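You operate a simulated robot arm through the tools that you are given. There is no shell and no other tool.

You are at the controls of a simulated robot arm. One attempt, no reset.

JOB
Brush grease on the middle of the clamped plate, then lay the plate in the grey tray.
Fine: brush back in its pot, lid back on the yellow can, fixture lever left open. Set down upright: small brush. A coat counts when it lies all over at full strength: go over it till it gets no stronger.

It is judged by the outcome, as a careful person would: the job done as asked, and still so three seconds after it is handed in. It fails if anything else is knocked over, pushed out of place, dropped, spilled or broken. Lids that push on must go on centred and level and be pressed home; caps that screw on are set level and turned clockwise until they are tight.

ROBOT AND FRAMES
A 7-joint arm with a two-finger parallel gripper, fixed in place. Base frame: the origin is at the foot of the arm, x ahead of it, y to its left, z up; the work surface is at about z = 0.8. Lengths are in m, angles in degrees, forces in N, time in s.
With the tool pointing down near the work surface it reaches from about 0.3 to 0.7 m from the base axis. Its first joint turns from -66.0 to 66.0 degrees. Payload 1.57 kg.
The TCP is the grasp point between the finger pads, 0.03 m short of the fingertips. In the tool frame z runs along the fingers and y along their closing line. Largest opening 0.11 m; finger width 0.024, thickness 0.012; the body of the gripper, 0.048 by 0.112 m, starts 0.078 m behind the TCP.
Orientation is that of the tool frame in the base frame, as a unit quaternion [x, y, z, w]. With the fingers straight down and closing along the base's y, the tool's x points along the base's -x, its y along +y and its z along -z.

CONTROLS
- The arm moves only by the tool step_arm. Its argument "motion" is a list of rows, each an object (a shift or turn left out is 0, a gripper value left out holds the last) with "hand": the opening in per cent of the stroke, from 0 (shut) to 100 (fully open); "dp": the shift along the tool's x, y, z in units of 20 mm (1.0 is 20 mm), a list of three; "delta_rot": the turn, a rotation vector about the tool's x, y, z in units of 6 degrees (1.0 is 6 degrees), a list of three. In form: [{"hand": hand, "dp": [tx, ty, tz], "delta_rot": [ax, ay, az]}, ...]. A call has 1 to 20 rows; each row shifts and turns the commanded pose from where the row before left it, along the tool's axes as they then stand. A call with a number of a shift or a turn outside -1 to 1 is refused whole. A row lasts 0.2 s, in which the tool goes at most 0.05 m and 8.6 degrees; a call with a longer step from one row to the next is refused whole, and so is a gripper value outside its range. A pose out of reach is approached as far as the arm can. The call stops where the force on the tool passes 50 N (or 10 N more than at its start, if that is more) or the arm is blocked; 0.2 s more then pass. Each finger travels about 0.108 m/s and halts on what it meets, pressing with about 26 N; the grip force reading is that of the motor and also rises with nothing between the fingers. The clock runs only during rows and for 0.2 s after the last one: add rows that do not move to give the fingers time. It gives the time, the measured TCP pose, the force on the tool (base axes), the opening and the grip force at its end, in the units of the frame above (readings bear some noise), with the torque about the TCP (base axes, N m) and any sound that the robot's microphone picked up.
- Cameras (640 x 400 px; columns grow to the right, rows downward): "scene" is fixed at [0.1693, -0.4007, 1.3953]; the picture's right is [0.71, -0.71, 0.00], its down [-0.46, -0.46, -0.76] and it looks along [0.54, 0.54, -0.65] (base axes); focal length 214 px, centre (320, 200). "wrist" rides on the gripper at [0.07, 0.016, -0.141] in the tool frame; the picture's right is [-0.23, 0.97, 0.00], its down [-0.86, -0.20, -0.48] and it looks along [-0.47, -0.11, 0.88] (tool axes); focal length 222 px, centre (320, 200). There is no depth. A picture from a camera that has moved, and an enlarged one, comes with that camera's place and axes in the base frame and with its lens.
- camera(camera): a new picture of that camera. The clock stands still meanwhile.
- zoom(camera, box): a new picture of the part [left, top, right, bottom] of that camera's present view, enlarged. The clock stands still meanwhile.
- sign_off(): hands the job in; it is judged then, once.

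Places have to be worked out from the pictures, the camera data and where the tool is seen. Open the gripper and draw the arm clear of the work before you hand the job in, unless the task says otherwise.

The tools are called after "Call:" by a JSON object that holds its "op" and its "data". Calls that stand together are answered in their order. step_arm: Moves the arm, as the interface text tells. Its arguments: {"type":"object","properties":{"motion":{"type":"array"}},"required":["motion"]} The other tools are called the same way: camera (camera) takes a picture; zoom (camera, box) takes an enlarged picture of a part of a camera's view; sign_off () hands the job in.

At the start:

```text
time_s: 0.0
tool_pos: [0.4463, -0.0159, 1.2572]
orientation: [0.001, 1.0, 0.0, 0.0]
contact_force: [-0.5, -0.1, 0.4]
torque: [0.0, 0.04, -0.04]
grip_width: 0.1098
grip_force: 0.1
```

scene: 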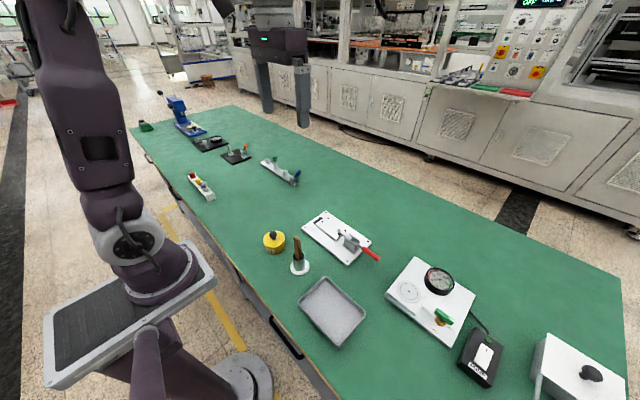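
wrist: 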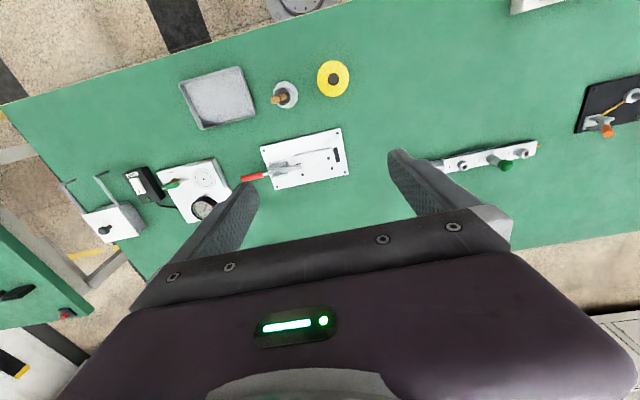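

I start by enlarging the views around the fixture, pot, can and tray.

Call:
{"op": "zoom", "data": {"camera": "scene", "box": [240, 190, 400, 290]}}

Call:
{"op": "zoom", "data": {"camera": "wrist", "box": [160, 40, 370, 200]}}

Call:
{"op": "zoom", "data": {"camera": "scene", "box": [280, 250, 440, 350]}}

```text
4.00 times, centred on (320, 240) of scene
camera zoom: at [0.1693, -0.4007, 1.3953], right [0.71, -0.71, 0.0], down [-0.46, -0.46, -0.76], along [0.54, 0.54, -0.65], focal length 858 px, centre (320, 40)
```

zoom: 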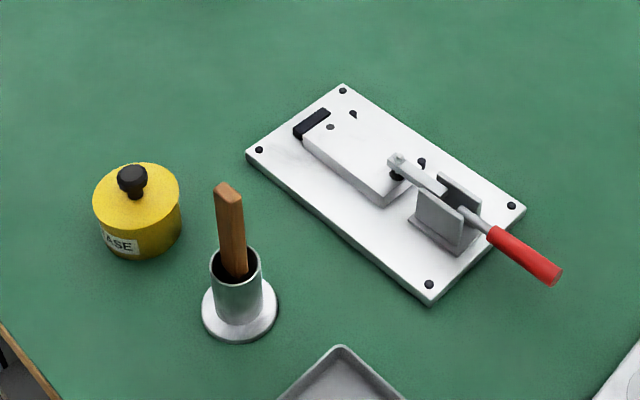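

```text
2.50 times, centred on (265, 120) of wrist
camera zoom: at [0.3778, -0.0016, 1.3981], right [0.23, 0.97, 0.0], down [0.86, -0.2, 0.48], along [0.47, -0.11, -0.88], focal length 555 px, centre (458, 400)
```

zoom: 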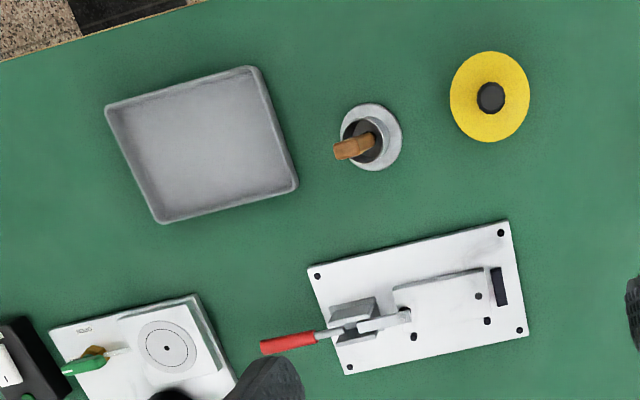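

```text
4.00 times, centred on (360, 300) of scene
camera zoom: at [0.1693, -0.4007, 1.3953], right [0.71, -0.71, 0.0], down [-0.46, -0.46, -0.76], along [0.54, 0.54, -0.65], focal length 858 px, centre (160, -200)
```

zoom: 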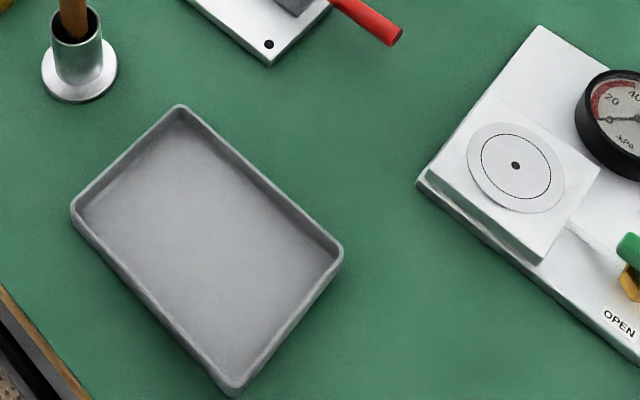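

The fixture spans about x 0.494–0.623, y −0.196–0.020. The pot is at about (0.39, −0.093) and the can at about (0.384, 0.025). I move lower so the wrist camera gets a closer look.

Call:
{"op": "step_arm", "data": {"motion": [{"hand": 100, "dp": [0.07, -0.34, 0.94]}, {"dp": [0.07, -0.34, 0.94]}, {"dp": [0.07, -0.34, 0.94]}, {"dp": [0.07, -0.34, 0.94]}, {"dp": [0.07, -0.34, 0.94]}, {"dp": [0.07, -0.34, 0.94]}, {"dp": [0.07, -0.34, 0.94]}, {"dp": [0.07, -0.34, 0.94]}, {"dp": [0.07, -0.34, 0.94]}, {"dp": [0.07, -0.34, 0.94]}, {"dp": [0.07, -0.34, 0.94]}, {}, {}]}}

Call:
{"op": "camera", "data": {"camera": "wrist"}}

Call:
{"op": "camera", "data": {"camera": "scene"}}

```text
time_s: 2.8
tool_pos: [0.4289, -0.0903, 1.0493]
orientation: [0.0, 1.0, 0.0, 0.0]
contact_force: [0.1, -0.7, -0.5]
torque: [0.0, 0.0, -0.03]
grip_width: 0.1099
grip_force: 0.1
```

```text
taken
camera wrist: at [0.3615, -0.0762, 1.1911], right [0.23, 0.97, 0.0], down [0.86, -0.2, 0.48], along [0.47, -0.11, -0.88], focal length 222 px, centre (320, 200)
```

wrist: 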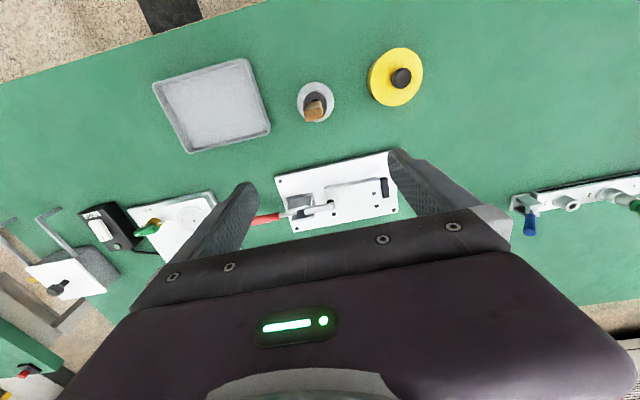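

```text
taken
```

scene: 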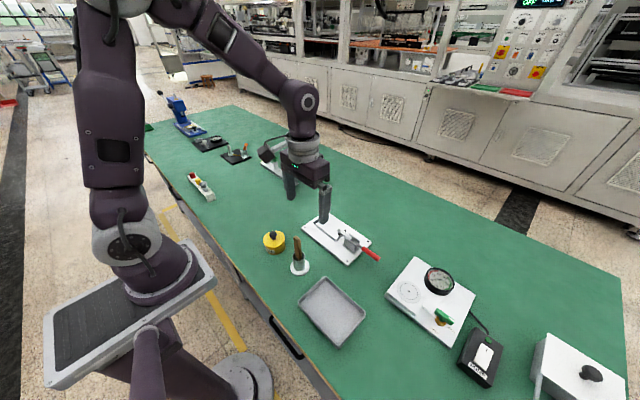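

Call:
{"op": "zoom", "data": {"camera": "wrist", "box": [250, 140, 410, 240]}}

Call:
{"op": "zoom", "data": {"camera": "wrist", "box": [280, 40, 440, 140]}}

Call:
{"op": "zoom", "data": {"camera": "scene", "box": [260, 215, 320, 275]}}

Call:
{"op": "zoom", "data": {"camera": "scene", "box": [300, 205, 384, 268]}}

```text
4.00 times, centred on (330, 190) of wrist
camera zoom: at [0.3615, -0.0762, 1.1911], right [0.23, 0.97, 0.0], down [0.86, -0.2, 0.48], along [0.47, -0.11, -0.88], focal length 888 px, centre (280, 240)
```

zoom: 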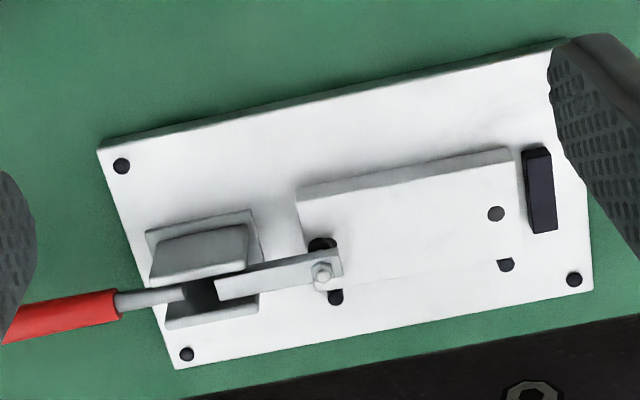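

```text
4.00 times, centred on (360, 90) of wrist
camera zoom: at [0.3615, -0.0762, 1.1911], right [0.23, 0.97, 0.0], down [0.86, -0.2, 0.48], along [0.47, -0.11, -0.88], focal length 888 px, centre (160, 640)
```

zoom: 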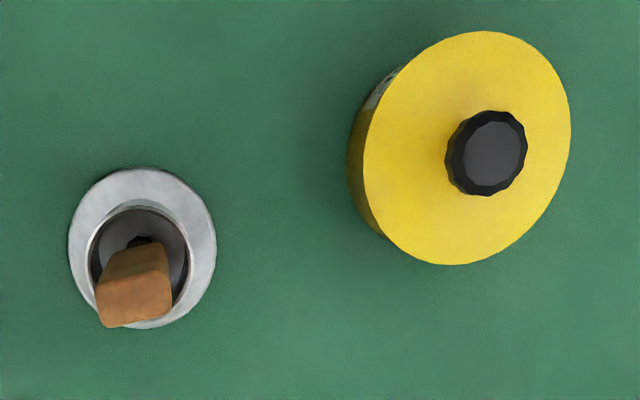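

```text
6.67 times, centred on (290, 245) of scene
camera zoom: at [0.1693, -0.4007, 1.3953], right [0.71, -0.71, 0.0], down [-0.46, -0.46, -0.76], along [0.54, 0.54, -0.65], focal length 1430 px, centre (520, -100)
```

zoom: 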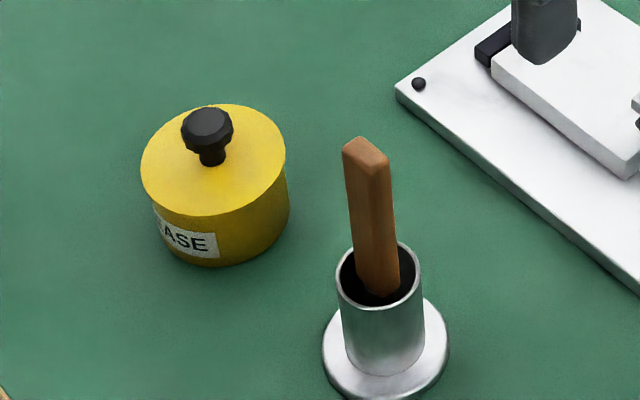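

```text
6.35 times, centred on (342, 236) of scene
camera zoom: at [0.1693, -0.4007, 1.3953], right [0.71, -0.71, 0.0], down [-0.46, -0.46, -0.76], along [0.54, 0.54, -0.65], focal length 1362 px, centre (180, -32)
```

zoom: 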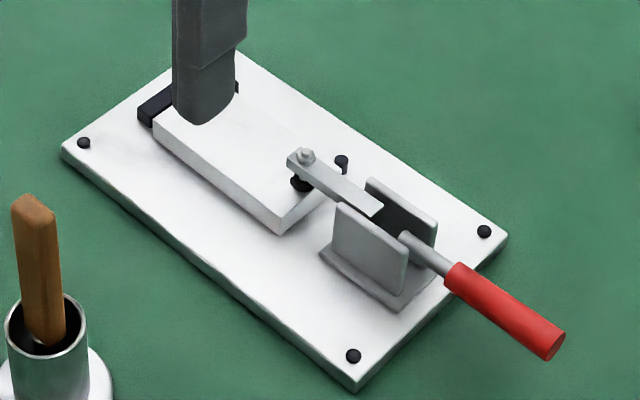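

The lid top is at z≈0.84 and the can axis is at about (0.384, 0.027). The knob is about 26 mm across with its top near z≈0.867. I move above it and check by camera.

Call:
{"op": "step_arm", "data": {"motion": [{"dp": [0.375, 0.98, 0]}, {"dp": [0.375, 0.98, 0]}, {"dp": [0.375, 0.98, 0]}, {"dp": [0.375, 0.98, 0]}, {"dp": [0.375, 0.98, 0]}, {"dp": [0.375, 0.97, 0]}, {"dp": [0, 0, 1]}, {"dp": [0, 0, 1]}, {"dp": [0, 0, 1]}, {"dp": [0, 0, 1], "hand": 60}, {"dp": [0, 0, 1]}, {}, {}]}}

Call:
{"op": "zoom", "data": {"camera": "wrist", "box": [200, 40, 440, 190]}}

Call:
{"op": "zoom", "data": {"camera": "scene", "box": [240, 180, 336, 270]}}

Call:
{"op": "zoom", "data": {"camera": "scene", "box": [300, 205, 384, 268]}}

```text
time_s: 5.6
tool_pos: [0.3849, 0.0247, 0.9505]
orientation: [-0.001, 1.0, 0.0, 0.0]
contact_force: [0.0, 0.8, 0.7]
torque: [-0.01, -0.02, 0.0]
grip_width: 0.066
grip_force: 0.1
```

```text
2.67 times, centred on (320, 115) of wrist
camera zoom: at [0.3178, 0.0403, 1.0912], right [0.23, 0.97, 0.0], down [0.86, -0.2, 0.48], along [0.47, -0.11, -0.88], focal length 592 px, centre (320, 427)
```

zoom: 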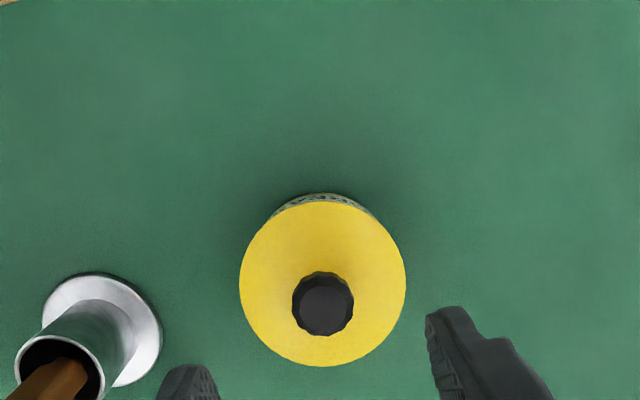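

```text
4.44 times, centred on (288, 225) of scene
camera zoom: at [0.1693, -0.4007, 1.3953], right [0.71, -0.71, 0.0], down [-0.46, -0.46, -0.76], along [0.54, 0.54, -0.65], focal length 953 px, centre (462, 89)
```

zoom: 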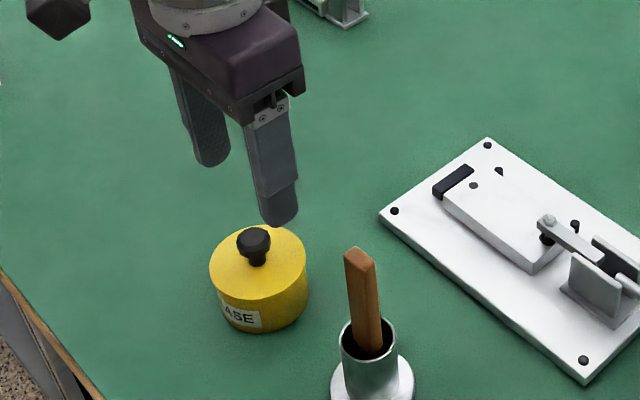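

```text
6.35 times, centred on (342, 236) of scene
camera zoom: at [0.1693, -0.4007, 1.3953], right [0.71, -0.71, 0.0], down [-0.46, -0.46, -0.76], along [0.54, 0.54, -0.65], focal length 1362 px, centre (180, -32)
```

zoom: 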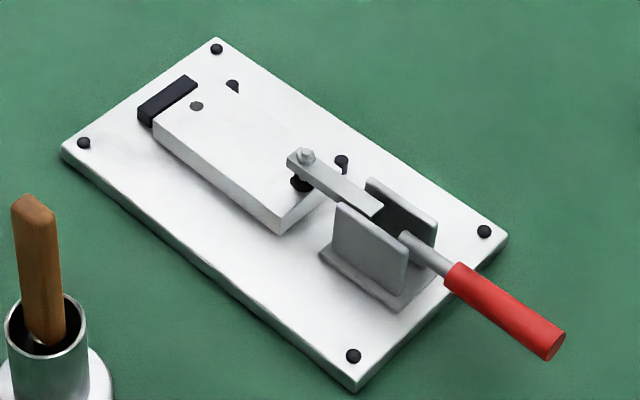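

The knob is centred under the gripper to within about 1 mm. I descend to z≈0.876 and close on it.

Call:
{"op": "step_arm", "data": {"motion": [{"dp": [0, 0.05, 1]}, {"dp": [0, 0, 1]}, {"dp": [0, 0, 1]}, {"dp": [0, 0, 0.7]}, {}, {"hand": 0}, {}, {}, {}]}}

Call:
{"op": "zoom", "data": {"camera": "scene", "box": [240, 200, 320, 270]}}

Call:
{"op": "zoom", "data": {"camera": "wrist", "box": [220, 90, 420, 215]}}

```text
time_s: 7.6
tool_pos: [0.3844, 0.0266, 0.8773]
orientation: [0.0, 1.0, 0.0, 0.0]
contact_force: [0.7, 0.5, -0.1]
torque: [0.02, -0.04, -0.01]
grip_width: 0.0225
grip_force: 25.5
heard: snap
```

```text
5.71 times, centred on (280, 235) of scene
camera zoom: at [0.1693, -0.4007, 1.3953], right [0.71, -0.71, 0.0], down [-0.46, -0.46, -0.76], along [0.54, 0.54, -0.65], focal length 1226 px, centre (549, 0)
```

zoom: 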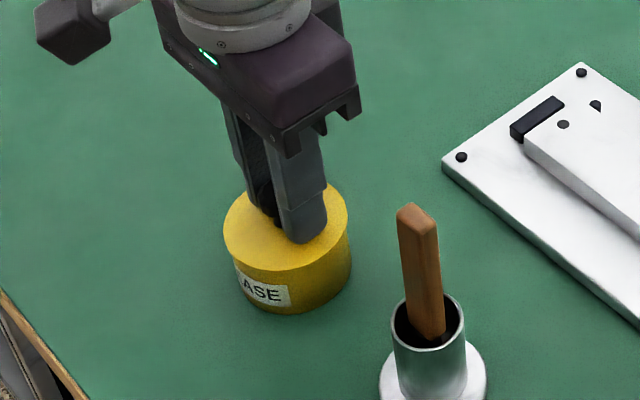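

```text
3.20 times, centred on (320, 152) of wrist
camera zoom: at [0.318, 0.0419, 1.0177], right [0.23, 0.97, 0.0], down [0.85, -0.2, 0.48], along [0.47, -0.11, -0.88], focal length 711 px, centre (320, 352)
```

zoom: 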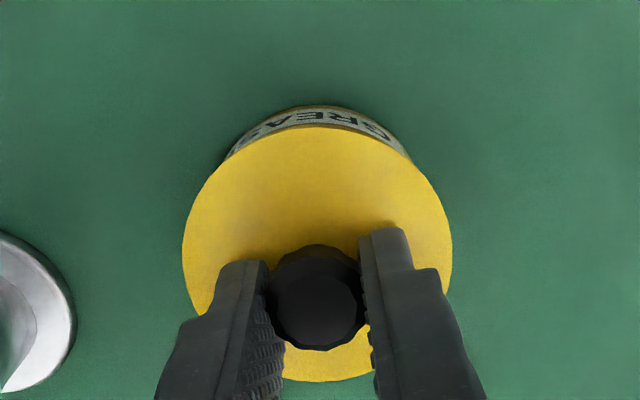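

The knob is gripped at 22.5 mm, and a snap was heard, perhaps the lid's catch. I lift slowly straight up and watch the force.

Call:
{"op": "step_arm", "data": {"motion": [{"dp": [0, 0, -0.25]}, {"dp": [0, 0, -0.25]}, {"dp": [0, 0, -0.25]}, {"dp": [0, 0, -0.25]}]}}

Call:
{"op": "zoom", "data": {"camera": "scene", "box": [240, 200, 320, 270]}}

```text
time_s: 8.6
tool_pos: [0.3843, 0.0263, 0.8964]
orientation: [0.0, 1.0, 0.001, 0.0]
contact_force: [-0.7, 0.5, 0.1]
torque: [-0.01, 0.07, -0.01]
grip_width: 0.0226
grip_force: 26.3
```

```text
5.71 times, centred on (280, 235) of scene
camera zoom: at [0.1693, -0.4007, 1.3953], right [0.71, -0.71, 0.0], down [-0.46, -0.46, -0.76], along [0.54, 0.54, -0.65], focal length 1226 px, centre (549, 0)
```

zoom: 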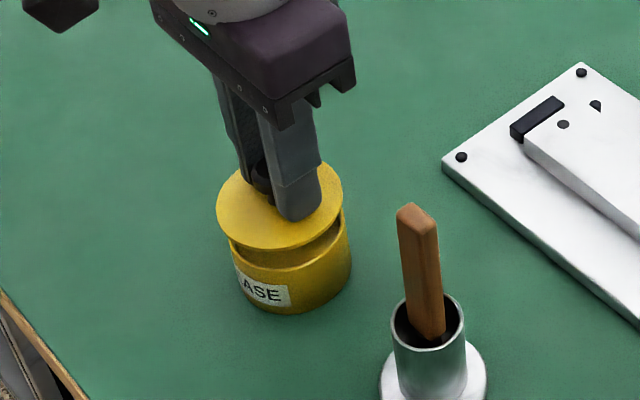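

The lid came off cleanly. I carry it to about (0.384, 0.14) on the bare bench and start lowering.

Call:
{"op": "step_arm", "data": {"motion": [{"dp": [0, 0, -0.75]}, {"dp": [0, 0, -0.75]}, {"dp": [0, 0.8, 0]}, {"dp": [0, 0.8, 0]}, {"dp": [0, 0.8, 0]}, {"dp": [0, 0.8, 0]}, {"dp": [0, 0.8, 0]}, {"dp": [0, 0.8, 0]}, {"dp": [0, 0.8, 0]}, {"dp": [0, 0, 0.8]}, {"dp": [0, 0, 0.8]}, {"dp": [0, 0, 0.8]}, {"dp": [0, 0, 0.6]}, {}]}}

Call:
{"op": "zoom", "data": {"camera": "scene", "box": [210, 165, 310, 265]}}

Call:
{"op": "zoom", "data": {"camera": "wrist", "box": [120, 40, 440, 240]}}

```text
time_s: 11.6
tool_pos: [0.3844, 0.139, 0.8659]
orientation: [0.0, 1.0, 0.0, 0.0]
contact_force: [-0.2, 0.8, -0.5]
torque: [-0.01, -0.03, 0.02]
grip_width: 0.0226
grip_force: 25.7
```

```text
4.00 times, centred on (260, 215) of scene
camera zoom: at [0.1693, -0.4007, 1.3953], right [0.71, -0.71, 0.0], down [-0.46, -0.46, -0.76], along [0.54, 0.54, -0.65], focal length 858 px, centre (560, 140)
```

zoom: 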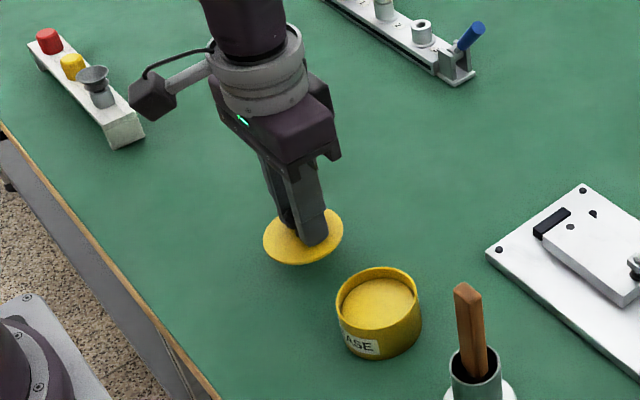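

```text
2.00 times, centred on (280, 140) of wrist
camera zoom: at [0.3174, 0.1542, 1.0068], right [0.23, 0.97, 0.0], down [0.86, -0.2, 0.48], along [0.47, -0.11, -0.88], focal length 444 px, centre (400, 320)
```

zoom: 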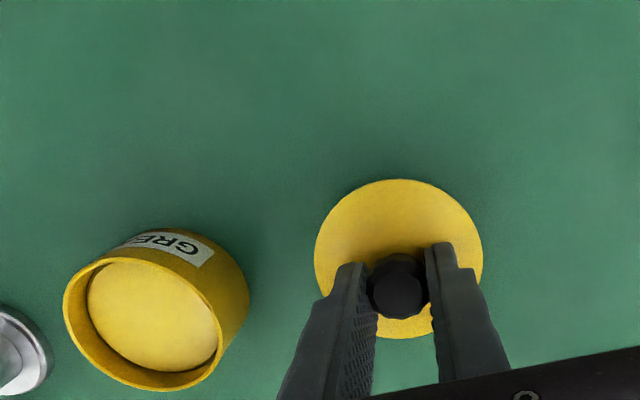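

The lid is close above the bench, and the grease shows just below the can's rim. I lower in small steps until there is contact.

Call:
{"op": "step_arm", "data": {"motion": [{"dp": [0, 0, 0.15]}, {"dp": [0, 0, 0.15]}, {"dp": [0, 0, 0.15]}, {}]}}

Call:
{"op": "zoom", "data": {"camera": "scene", "box": [260, 205, 310, 245]}}

```text
time_s: 12.6
tool_pos: [0.3838, 0.139, 0.8564]
orientation: [0.0, 1.0, 0.0, 0.0]
contact_force: [-0.1, 0.5, -0.5]
torque: [0.0, 0.0, -0.01]
grip_width: 0.0224
grip_force: 26.5
```

```text
10.00 times, centred on (285, 225) of scene
camera zoom: at [0.1693, -0.4007, 1.3953], right [0.71, -0.71, 0.0], down [-0.46, -0.46, -0.76], along [0.54, 0.54, -0.65], focal length 2145 px, centre (670, -50)
```

zoom: 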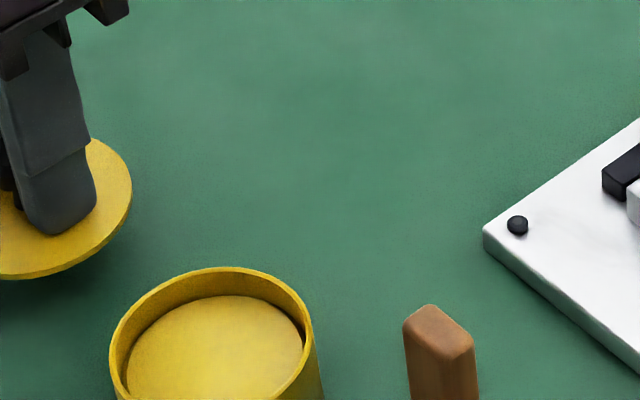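

Still free. I continue down in 2 mm steps.

Call:
{"op": "step_arm", "data": {"motion": [{"dp": [0, 0, 0.1]}, {"dp": [0, 0, 0.1]}, {}]}}

Call:
{"op": "zoom", "data": {"camera": "scene", "box": [260, 205, 310, 245]}}

Call:
{"op": "step_arm", "data": {"motion": [{"dp": [0, 0, 0.1]}, {}]}}

Call:
{"op": "step_arm", "data": {"motion": [{"dp": [0, 0, 0.1]}, {}]}}

```text
time_s: 13.4
tool_pos: [0.3846, 0.1383, 0.8538]
orientation: [0.0, 1.0, 0.001, 0.0]
contact_force: [0.5, 0.2, 0.4]
torque: [-0.03, 0.01, -0.01]
grip_width: 0.0226
grip_force: 25.9
```

```text
10.00 times, centred on (285, 225) of scene
camera zoom: at [0.1693, -0.4007, 1.3953], right [0.71, -0.71, 0.0], down [-0.46, -0.46, -0.76], along [0.54, 0.54, -0.65], focal length 2145 px, centre (670, -50)
```

zoom: 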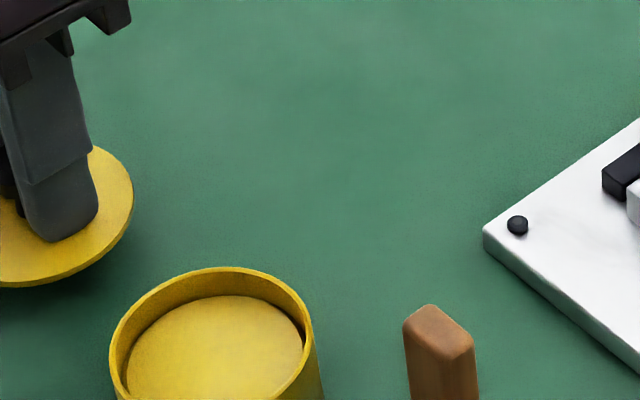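

```text
time_s: 14.0
tool_pos: [0.3838, 0.1386, 0.8511]
orientation: [0.001, 1.0, 0.0, 0.0]
contact_force: [-1.0, 0.3, -0.1]
torque: [0.0, -0.03, -0.02]
grip_width: 0.0224
grip_force: 25.7
```

```text
time_s: 14.6
tool_pos: [0.3843, 0.1379, 0.8492]
orientation: [0.0, 1.0, 0.0, 0.0]
contact_force: [-1.2, 0.4, 0.1]
torque: [0.01, -0.01, 0.0]
grip_width: 0.0226
grip_force: 25.9
```

Call:
{"op": "step_arm", "data": {"motion": [{"dp": [0, 0, 0.1]}, {}]}}

Call:
{"op": "step_arm", "data": {"motion": [{"dp": [0, 0, 0.1]}, {}]}}

Call:
{"op": "zoom", "data": {"camera": "scene", "box": [260, 205, 310, 245]}}

```text
time_s: 15.2
tool_pos: [0.3845, 0.1387, 0.8467]
orientation: [0.0, 1.0, 0.001, 0.0]
contact_force: [0.1, -0.1, -0.3]
torque: [0.0, 0.03, 0.01]
grip_width: 0.0222
grip_force: 25.6
```

```text
time_s: 15.8
tool_pos: [0.3843, 0.139, 0.8445]
orientation: [0.0, 1.0, 0.0, 0.0]
contact_force: [-0.2, 0.5, 0.4]
torque: [0.0, -0.01, -0.06]
grip_width: 0.0224
grip_force: 26.3
```

```text
10.00 times, centred on (285, 225) of scene
camera zoom: at [0.1693, -0.4007, 1.3953], right [0.71, -0.71, 0.0], down [-0.46, -0.46, -0.76], along [0.54, 0.54, -0.65], focal length 2145 px, centre (670, -50)
```

zoom: 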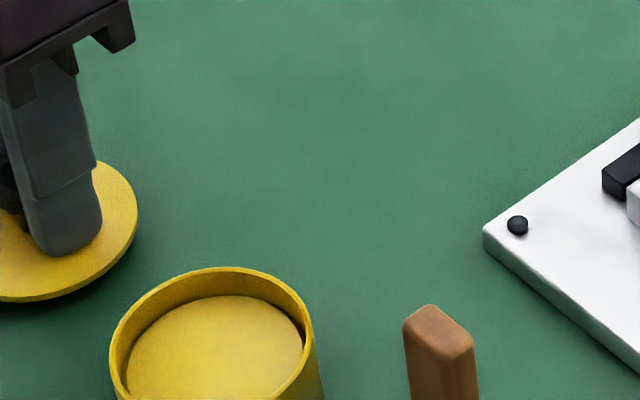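

Call:
{"op": "step_arm", "data": {"motion": [{"dp": [0, 0, 0.1]}, {}]}}

Call:
{"op": "step_arm", "data": {"motion": [{"dp": [0, 0, 0.1]}, {}]}}

Call:
{"op": "zoom", "data": {"camera": "scene", "box": [255, 215, 295, 240]}}

```text
time_s: 16.4
tool_pos: [0.3849, 0.1394, 0.843]
orientation: [0.0, 1.0, -0.001, 0.0]
contact_force: [0.1, -0.2, -0.6]
torque: [0.01, -0.02, 0.02]
grip_width: 0.0225
grip_force: 26.2
```

```text
time_s: 17.0
tool_pos: [0.3842, 0.1394, 0.841]
orientation: [0.0, 1.0, 0.0, 0.0]
contact_force: [0.2, -0.6, 0.0]
torque: [0.02, -0.03, 0.03]
grip_width: 0.0226
grip_force: 26.9
```

```text
16.00 times, centred on (275, 228) of scene
camera zoom: at [0.1693, -0.4007, 1.3953], right [0.71, -0.71, 0.0], down [-0.46, -0.46, -0.76], along [0.54, 0.54, -0.65], focal length 3432 px, centre (1040, -240)
```

zoom: 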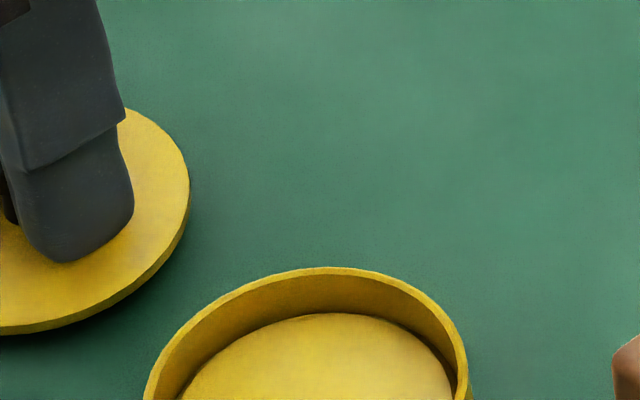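

Nearly down; I step 1–2 mm more while watching for contact.

Call:
{"op": "step_arm", "data": {"motion": [{"dp": [0, 0, 0.1]}, {}]}}

Call:
{"op": "step_arm", "data": {"motion": [{"dp": [0, 0, 0.05]}, {}]}}

Call:
{"op": "zoom", "data": {"camera": "scene", "box": [255, 215, 295, 240]}}

```text
time_s: 17.6
tool_pos: [0.3851, 0.1389, 0.8388]
orientation: [0.0, 1.0, 0.0, 0.0]
contact_force: [0.7, -0.4, -0.1]
torque: [0.01, 0.01, 0.0]
grip_width: 0.0227
grip_force: 26.3
```

```text
time_s: 18.2
tool_pos: [0.3841, 0.1392, 0.838]
orientation: [0.0, 1.0, 0.0, 0.0]
contact_force: [-1.5, 0.4, 8.1]
torque: [-0.01, 0.03, 0.02]
grip_width: 0.0223
grip_force: 25.9
```

```text
16.00 times, centred on (275, 228) of scene
camera zoom: at [0.1692, -0.4007, 1.3953], right [0.71, -0.71, 0.0], down [-0.46, -0.46, -0.76], along [0.54, 0.54, -0.65], focal length 3432 px, centre (1040, -240)
```

zoom: 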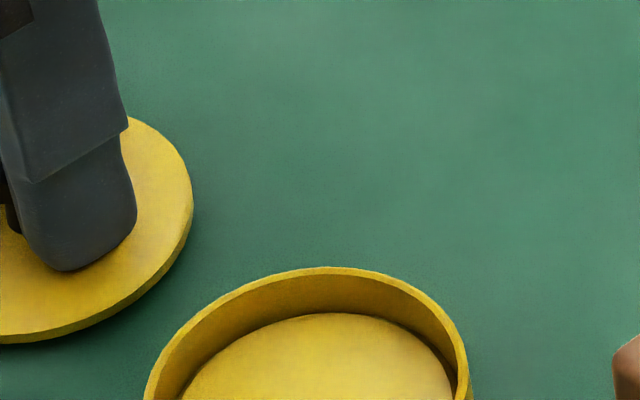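

Contact at 8 N: the lid rests on the bench at TCP z=0.838. I release, rise, and go above the brush pot.

Call:
{"op": "step_arm", "data": {"motion": [{"hand": 60}, {}, {}, {"dp": [0, 0, -0.9]}, {"dp": [0, 0, -0.9]}, {"dp": [0, 0, -0.9]}, {"dp": [0, 0, -0.9]}, {"dp": [0, 0, -0.9]}, {"dp": [0, 0, -0.9]}, {"dp": [0, 0, -0.9]}, {"dp": [0, 0, -0.9]}, {"dp": [0, 0, -0.9]}]}}

Call:
{"op": "step_arm", "data": {"motion": [{"dp": [-0.04, -0.95, 0]}, {"dp": [-0.04, -0.95, 0]}, {"dp": [-0.04, -0.95, 0]}, {"dp": [-0.04, -0.95, 0]}, {"dp": [-0.04, -0.95, 0]}, {"dp": [-0.04, -0.95, 0]}, {"dp": [-0.04, -0.95, 0]}, {"dp": [-0.04, -0.95, 0]}, {"dp": [-0.04, -0.95, 0]}, {"dp": [-0.04, -0.95, 0]}, {"dp": [-0.04, -0.95, 0]}, {"dp": [-0.04, -0.95, 0]}, {}]}}

Call:
{"op": "camera", "data": {"camera": "wrist"}}

Call:
{"op": "zoom", "data": {"camera": "scene", "box": [230, 180, 350, 280]}}

```text
time_s: 20.8
tool_pos: [0.3838, 0.1385, 1.0005]
orientation: [0.002, 1.0, 0.0, 0.0]
contact_force: [1.1, -0.3, 0.3]
torque: [0.0, 0.02, -0.03]
grip_width: 0.0661
grip_force: 0.0
```

```text
time_s: 23.6
tool_pos: [0.396, -0.0892, 1.0006]
orientation: [0.0, 1.0, 0.0, 0.0]
contact_force: [0.4, -0.2, -0.5]
torque: [-0.04, 0.01, -0.03]
grip_width: 0.066
grip_force: 0.1
```

```text
taken
camera wrist: at [0.3277, -0.0739, 1.1418], right [0.23, 0.97, 0.0], down [0.85, -0.2, 0.48], along [0.47, -0.11, -0.88], focal length 222 px, centre (320, 200)
```

wrist: 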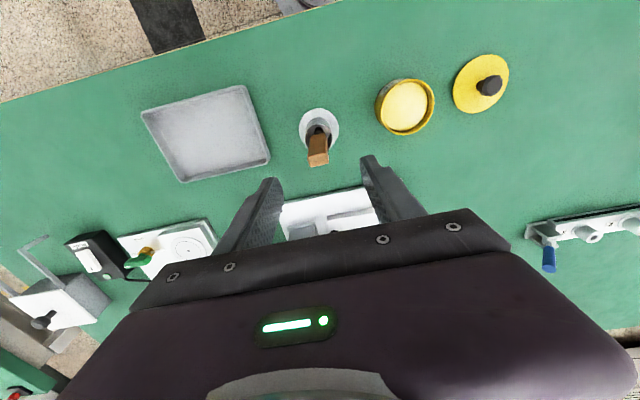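

```text
4.00 times, centred on (290, 230) of scene
camera zoom: at [0.1693, -0.4007, 1.3953], right [0.71, -0.71, 0.0], down [-0.46, -0.46, -0.76], along [0.54, 0.54, -0.65], focal length 858 px, centre (440, 80)
```

zoom: 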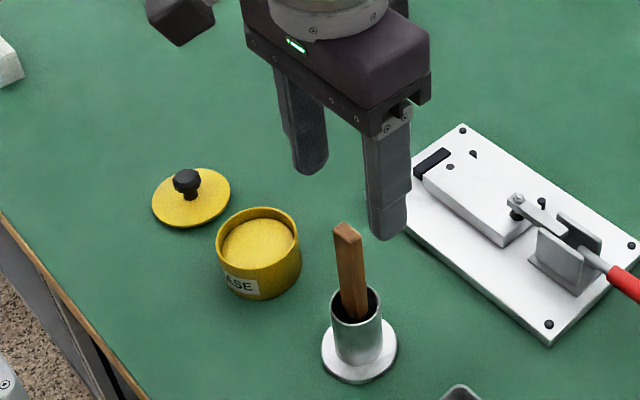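

Call:
{"op": "zoom", "data": {"camera": "wrist", "box": [280, 95, 360, 175]}}

Call:
{"op": "zoom", "data": {"camera": "scene", "box": [280, 230, 330, 280]}}

```text
5.00 times, centred on (320, 135) of wrist
camera zoom: at [0.3277, -0.0739, 1.1418], right [0.23, 0.97, 0.0], down [0.85, -0.2, 0.48], along [0.47, -0.11, -0.88], focal length 1111 px, centre (320, 525)
```

zoom: 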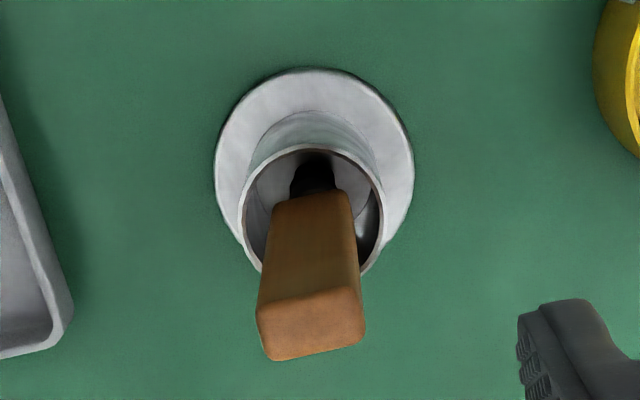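

```text
8.00 times, centred on (305, 255) of scene
camera zoom: at [0.1693, -0.4007, 1.3953], right [0.71, -0.71, 0.0], down [-0.46, -0.46, -0.76], along [0.54, 0.54, -0.65], focal length 1716 px, centre (440, -240)
```

zoom: 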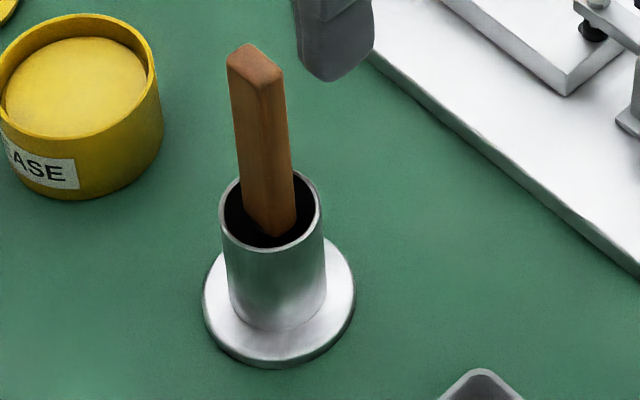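

The handle is nearly vertical on the pot's axis, about (0.391, −0.091), with its top near z≈0.94. It is 21 mm wide along y. I come down over it to TCP z≈0.92 and check the centring.

Call:
{"op": "step_arm", "data": {"motion": [{"dp": [0.25, -0.08, 0]}, {"dp": [0, 0, 0.8]}, {"dp": [0, 0, 0.8]}, {"dp": [0, 0, 0.8]}, {}]}}

Call:
{"op": "zoom", "data": {"camera": "wrist", "box": [240, 100, 400, 200]}}

Call:
{"op": "zoom", "data": {"camera": "scene", "box": [270, 200, 330, 280]}}

```text
time_s: 24.8
tool_pos: [0.3885, -0.0907, 0.9536]
orientation: [-0.001, 1.0, -0.001, 0.0]
contact_force: [0.5, -0.1, 0.2]
torque: [0.01, 0.03, 0.0]
grip_width: 0.066
grip_force: 0.0
```

```text
4.00 times, centred on (320, 150) of wrist
camera zoom: at [0.3219, -0.0755, 1.0934], right [0.23, 0.97, 0.0], down [0.86, -0.2, 0.48], along [0.47, -0.11, -0.88], focal length 888 px, centre (320, 400)
```

zoom: 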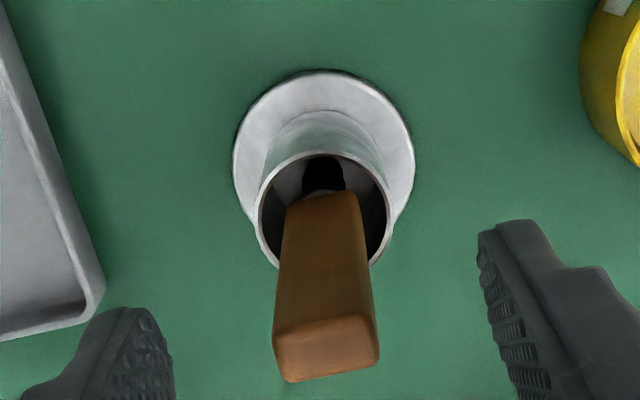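

```text
5.00 times, centred on (300, 240) of scene
camera zoom: at [0.1693, -0.4007, 1.3953], right [0.71, -0.71, 0.0], down [-0.46, -0.46, -0.76], along [0.54, 0.54, -0.65], focal length 1072 px, centre (420, 0)
```

zoom: 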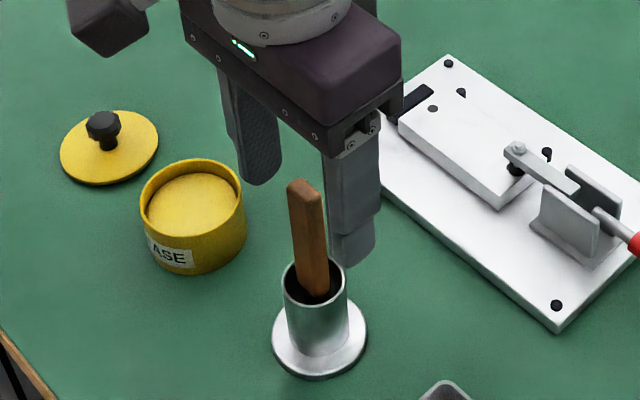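

Triangulating the two wrist views puts the handle top at (0.393, −0.090, 0.942). I go down to z≈0.918 and grip.

Call:
{"op": "step_arm", "data": {"motion": [{"dp": [-0.15, 0, 0.9]}, {"dp": [0, 0, 0.87]}, {}, {"hand": 0}, {}, {}, {}]}}

Call:
{"op": "zoom", "data": {"camera": "wrist", "box": [240, 100, 400, 200]}}

Call:
{"op": "zoom", "data": {"camera": "scene", "box": [270, 200, 330, 280]}}

```text
time_s: 26.4
tool_pos: [0.3932, -0.0906, 0.9173]
orientation: [0.0, 1.0, -0.001, 0.001]
contact_force: [0.4, -0.3, -0.6]
torque: [0.01, -0.01, -0.02]
grip_width: 0.0188
grip_force: 25.8
```

```text
4.00 times, centred on (320, 150) of wrist
camera zoom: at [0.3254, -0.0753, 1.0578], right [0.23, 0.97, 0.0], down [0.86, -0.2, 0.48], along [0.47, -0.11, -0.88], focal length 888 px, centre (320, 400)
```

zoom: 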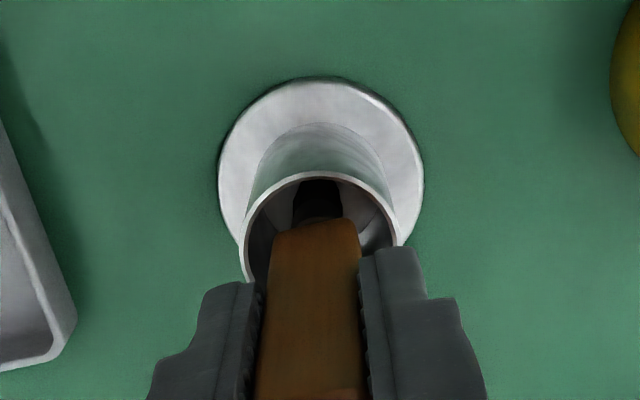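

```text
5.00 times, centred on (300, 240) of scene
camera zoom: at [0.1693, -0.4007, 1.3953], right [0.71, -0.71, 0.0], down [-0.46, -0.46, -0.76], along [0.54, 0.54, -0.65], focal length 1072 px, centre (420, 0)
```

zoom: 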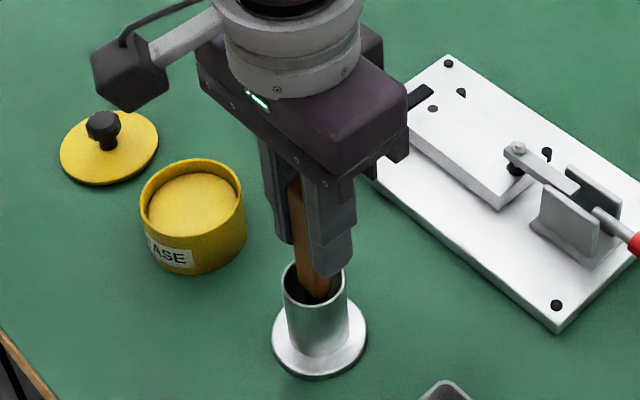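

The handle is gripped at 18.8 mm; the return pose is (0.393, −0.0905, 0.917). I lift the brush straight out.

Call:
{"op": "step_arm", "data": {"motion": [{"dp": [0, 0, -0.5]}, {"dp": [0, 0, -0.5]}, {"dp": [0, 0, -0.7]}, {"dp": [0, 0, -0.7]}, {"dp": [0, 0, -0.8]}, {"dp": [0, 0, -0.8]}, {"dp": [0, 0, -1]}, {"dp": [0, 0, -1]}, {}]}}

Call:
{"op": "zoom", "data": {"camera": "wrist", "box": [240, 80, 400, 200]}}

Call:
{"op": "zoom", "data": {"camera": "scene", "box": [240, 160, 340, 280]}}

```text
time_s: 28.4
tool_pos: [0.3924, -0.0905, 1.0372]
orientation: [-0.001, 1.0, 0.0, 0.0]
contact_force: [0.3, -0.1, 0.2]
torque: [0.0, 0.03, 0.01]
grip_width: 0.0191
grip_force: 25.6
```

```text
3.33 times, centred on (320, 140) of wrist
camera zoom: at [0.3252, -0.0755, 1.1776], right [0.23, 0.97, 0.0], down [0.86, -0.2, 0.48], along [0.47, -0.11, -0.88], focal length 740 px, centre (320, 400)
```

zoom: 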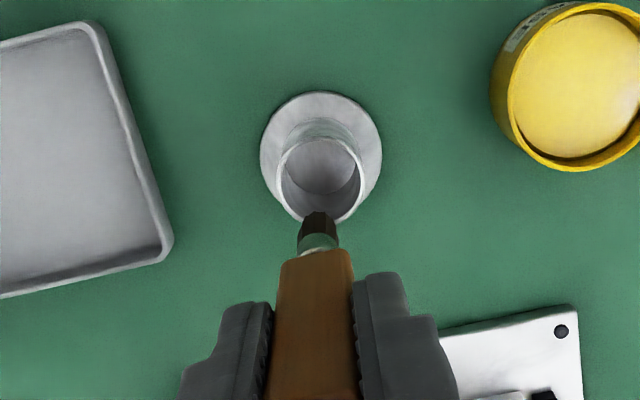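

```text
3.33 times, centred on (290, 220) of scene
camera zoom: at [0.1693, -0.4007, 1.3953], right [0.71, -0.71, 0.0], down [-0.46, -0.46, -0.76], along [0.54, 0.54, -0.65], focal length 715 px, centre (420, 133)
```

zoom: 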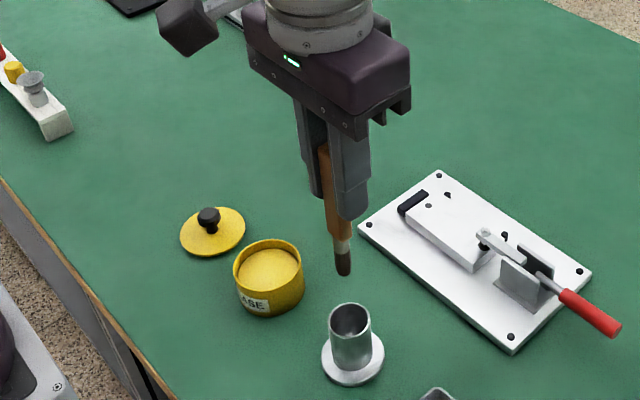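

Call:
{"op": "zoom", "data": {"camera": "scene", "box": [320, 195, 360, 245]}}

Call:
{"op": "zoom", "data": {"camera": "scene", "box": [300, 205, 330, 245]}}

Call:
{"op": "zoom", "data": {"camera": "wrist", "box": [295, 130, 345, 165]}}

```text
8.00 times, centred on (340, 220) of scene
camera zoom: at [0.1693, -0.4007, 1.3953], right [0.71, -0.71, 0.0], down [-0.46, -0.46, -0.76], along [0.54, 0.54, -0.65], focal length 1716 px, centre (160, 40)
```

zoom: 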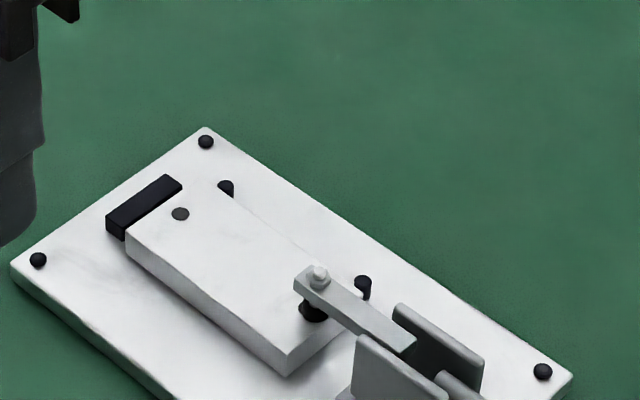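

```text
10.00 times, centred on (315, 225) of scene
camera zoom: at [0.1693, -0.4007, 1.3953], right [0.71, -0.71, 0.0], down [-0.46, -0.46, -0.76], along [0.54, 0.54, -0.65], focal length 2145 px, centre (370, -50)
```

zoom: 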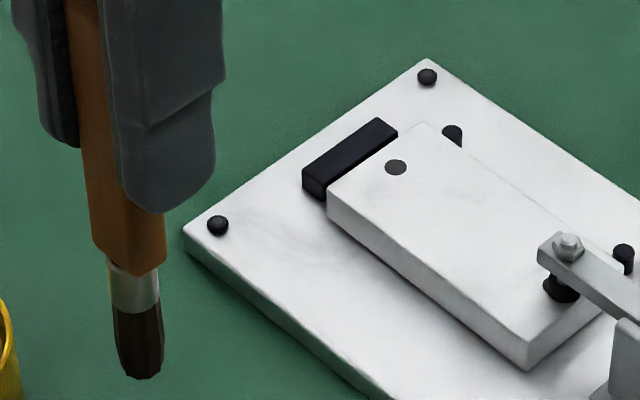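

```text
11.43 times, centred on (320, 148) of wrist
camera zoom: at [0.3252, -0.0755, 1.1776], right [0.23, 0.97, 0.0], down [0.86, -0.2, 0.48], along [0.47, -0.11, -0.88], focal length 2538 px, centre (320, 800)
```

zoom: 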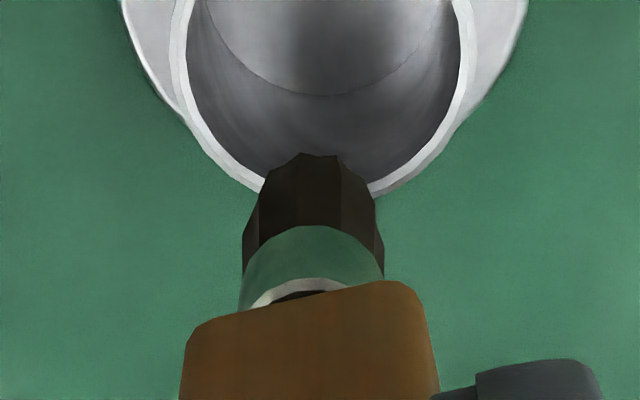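

The bristle tip is about 0.118 m below the TCP, and the bristles are round, about 13 mm across. I carry the brush over the can and lower it toward the grease surface at z≈0.826.

Call:
{"op": "step_arm", "data": {"motion": [{"dp": [0.08, 0.8, 0]}, {"dp": [0.08, 0.9, 0]}, {"dp": [0.08, 1, 0]}, {"dp": [0.08, 1, 0]}, {"dp": [0.08, 1, 0]}, {"dp": [0.02, 0.75, 0]}, {"dp": [0, 0.4, 0]}, {}, {"dp": [0, 0, 0.9]}, {"dp": [0, 0, 0.9]}, {"dp": [0, 0, 0.9]}, {"dp": [0, 0, 0.9]}, {}]}}

Call:
{"op": "zoom", "data": {"camera": "scene", "box": [250, 200, 310, 270]}}

Call:
{"op": "zoom", "data": {"camera": "wrist", "box": [240, 80, 400, 200]}}

```text
time_s: 31.2
tool_pos: [0.3838, 0.0254, 0.9634]
orientation: [0.0, 1.0, 0.0, -0.001]
contact_force: [-0.1, 0.5, 0.1]
torque: [0.01, -0.01, 0.02]
grip_width: 0.0189
grip_force: 26.1
```

```text
5.71 times, centred on (280, 235) of scene
camera zoom: at [0.1693, -0.4007, 1.3953], right [0.71, -0.71, 0.0], down [-0.46, -0.46, -0.76], along [0.54, 0.54, -0.65], focal length 1226 px, centre (549, 0)
```

zoom: 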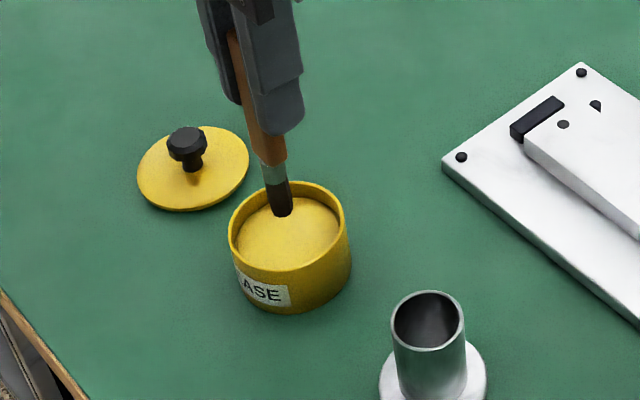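

```text
3.33 times, centred on (320, 140) of wrist
camera zoom: at [0.317, 0.0412, 1.1047], right [0.23, 0.97, 0.0], down [0.86, -0.2, 0.48], along [0.47, -0.11, -0.88], focal length 740 px, centre (320, 400)
```

zoom: 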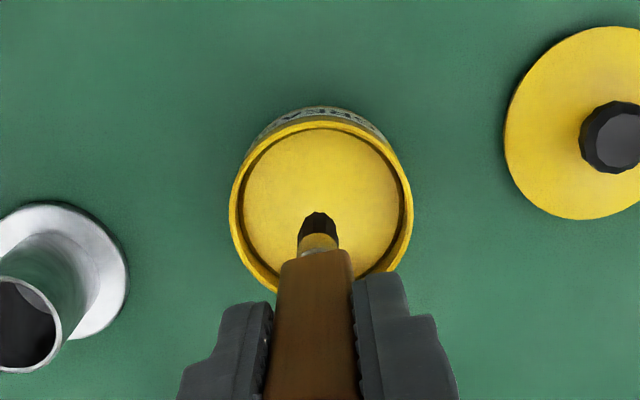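

The tip is about 18 mm above the grease. I dip about 10 mm into it, stir slightly and lift out.

Call:
{"op": "step_arm", "data": {"motion": [{"dp": [0, 0, 0.5]}, {"dp": [0, 0, 0.5]}, {"dp": [0, 0, 0.4]}, {}]}}

Call:
{"op": "zoom", "data": {"camera": "scene", "box": [250, 200, 310, 270]}}

```text
time_s: 32.2
tool_pos: [0.3847, 0.0271, 0.9356]
orientation: [0.0, 1.0, 0.0, 0.001]
contact_force: [1.0, 1.9, 20.9]
torque: [0.34, -0.01, -0.02]
grip_width: 0.0192
grip_force: 26.3
```

```text
5.71 times, centred on (280, 235) of scene
camera zoom: at [0.1691, -0.4006, 1.3954], right [0.71, -0.71, 0.0], down [-0.46, -0.46, -0.76], along [0.54, 0.54, -0.65], focal length 1226 px, centre (549, 0)
```

zoom: 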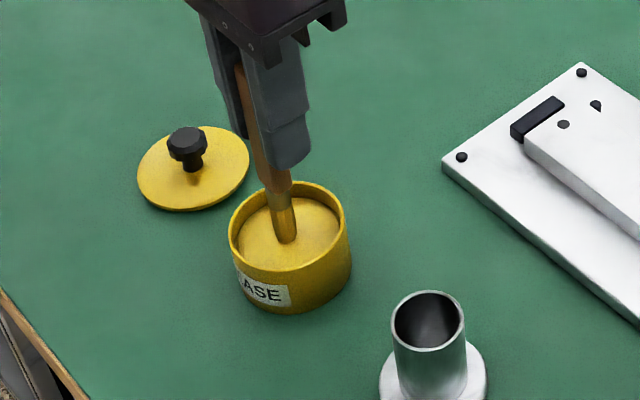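

The grease acts firm (21 N) and the bristles are now coated yellow. I lift away and check the brush's position in the grip.

Call:
{"op": "step_arm", "data": {"motion": [{"dp": [0, 0, -0.15]}, {"dp": [0, 0, -0.25]}, {"dp": [0, 0, -0.5]}, {"dp": [0, 0, -0.5]}, {}]}}

Call:
{"op": "zoom", "data": {"camera": "scene", "box": [250, 200, 310, 270]}}

Call:
{"op": "zoom", "data": {"camera": "wrist", "box": [240, 80, 400, 200]}}

```text
time_s: 33.4
tool_pos: [0.3827, 0.0264, 0.9643]
orientation: [0.0, 1.0, 0.0, 0.0]
contact_force: [-0.3, -0.8, -0.5]
torque: [0.0, 0.02, -0.03]
grip_width: 0.019
grip_force: 25.6
```

```text
5.71 times, centred on (280, 235) of scene
camera zoom: at [0.1693, -0.4007, 1.3953], right [0.71, -0.71, 0.0], down [-0.46, -0.46, -0.76], along [0.54, 0.54, -0.65], focal length 1226 px, centre (549, 0)
```

zoom: 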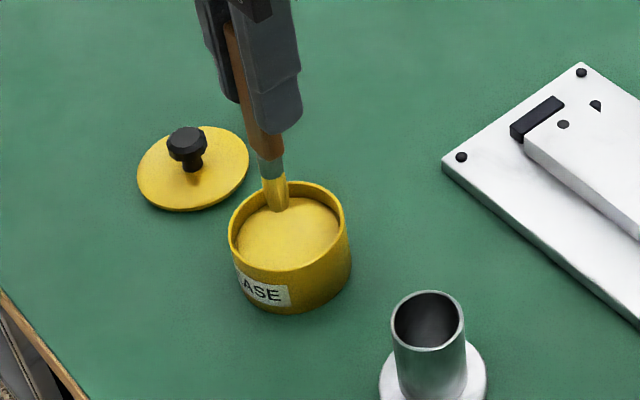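

```text
3.33 times, centred on (320, 140) of wrist
camera zoom: at [0.3164, 0.0417, 1.1061], right [0.23, 0.97, 0.0], down [0.86, -0.2, 0.48], along [0.47, -0.11, -0.88], focal length 740 px, centre (320, 400)
```

zoom: 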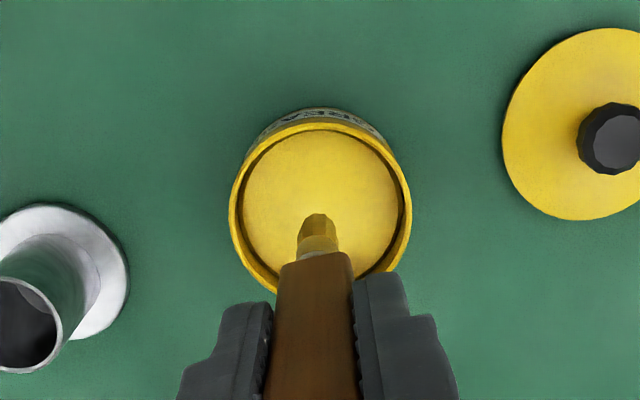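

The bristles are loaded with grease, and the brush slipped only about 2 mm in the grip. I raise it and carry it over the middle of the plate.

Call:
{"op": "step_arm", "data": {"motion": [{"dp": [0, 0, -0.9]}, {"dp": [0, 0, -0.9]}, {"dp": [-0.7, -0.34, 0]}, {"dp": [-0.9, -0.43, 0]}, {"dp": [-0.95, -0.46, 0]}, {"dp": [-0.95, -0.46, 0]}, {"dp": [-0.95, -0.46, 0]}, {"dp": [-0.95, -0.46, 0]}, {"dp": [-0.95, -0.46, 0]}, {"dp": [-0.95, -0.46, 0]}, {"dp": [-0.9, -0.44, 0]}, {"dp": [-0.75, -0.36, 0]}, {}, {}]}}

Call:
{"op": "zoom", "data": {"camera": "scene", "box": [300, 180, 380, 260]}}

Call:
{"op": "zoom", "data": {"camera": "wrist", "box": [240, 80, 400, 200]}}

```text
time_s: 36.4
tool_pos: [0.5637, -0.062, 1.0012]
orientation: [0.0, 1.0, 0.0, 0.0]
contact_force: [-0.7, -0.5, 0.5]
torque: [0.02, -0.01, 0.0]
grip_width: 0.019
grip_force: 25.7
```

```text
5.00 times, centred on (340, 220) of scene
camera zoom: at [0.1693, -0.4007, 1.3953], right [0.71, -0.71, 0.0], down [-0.46, -0.46, -0.76], along [0.54, 0.54, -0.65], focal length 1072 px, centre (220, 100)
```

zoom: 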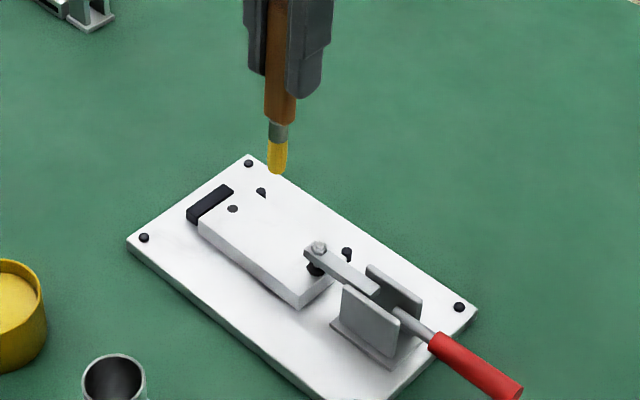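

```text
3.33 times, centred on (320, 140) of wrist
camera zoom: at [0.4964, -0.0458, 1.1419], right [0.23, 0.97, 0.0], down [0.86, -0.2, 0.48], along [0.47, -0.11, -0.88], focal length 740 px, centre (320, 400)
```

zoom: 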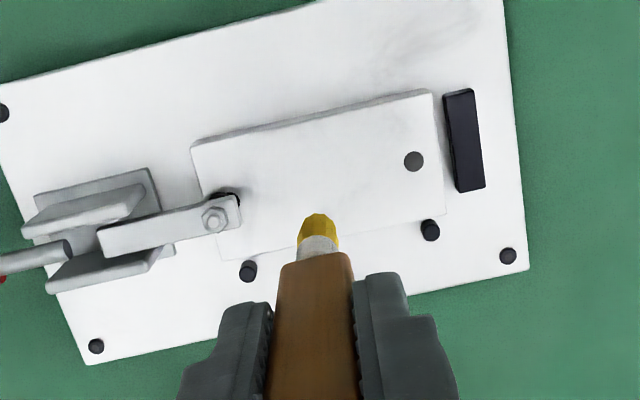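

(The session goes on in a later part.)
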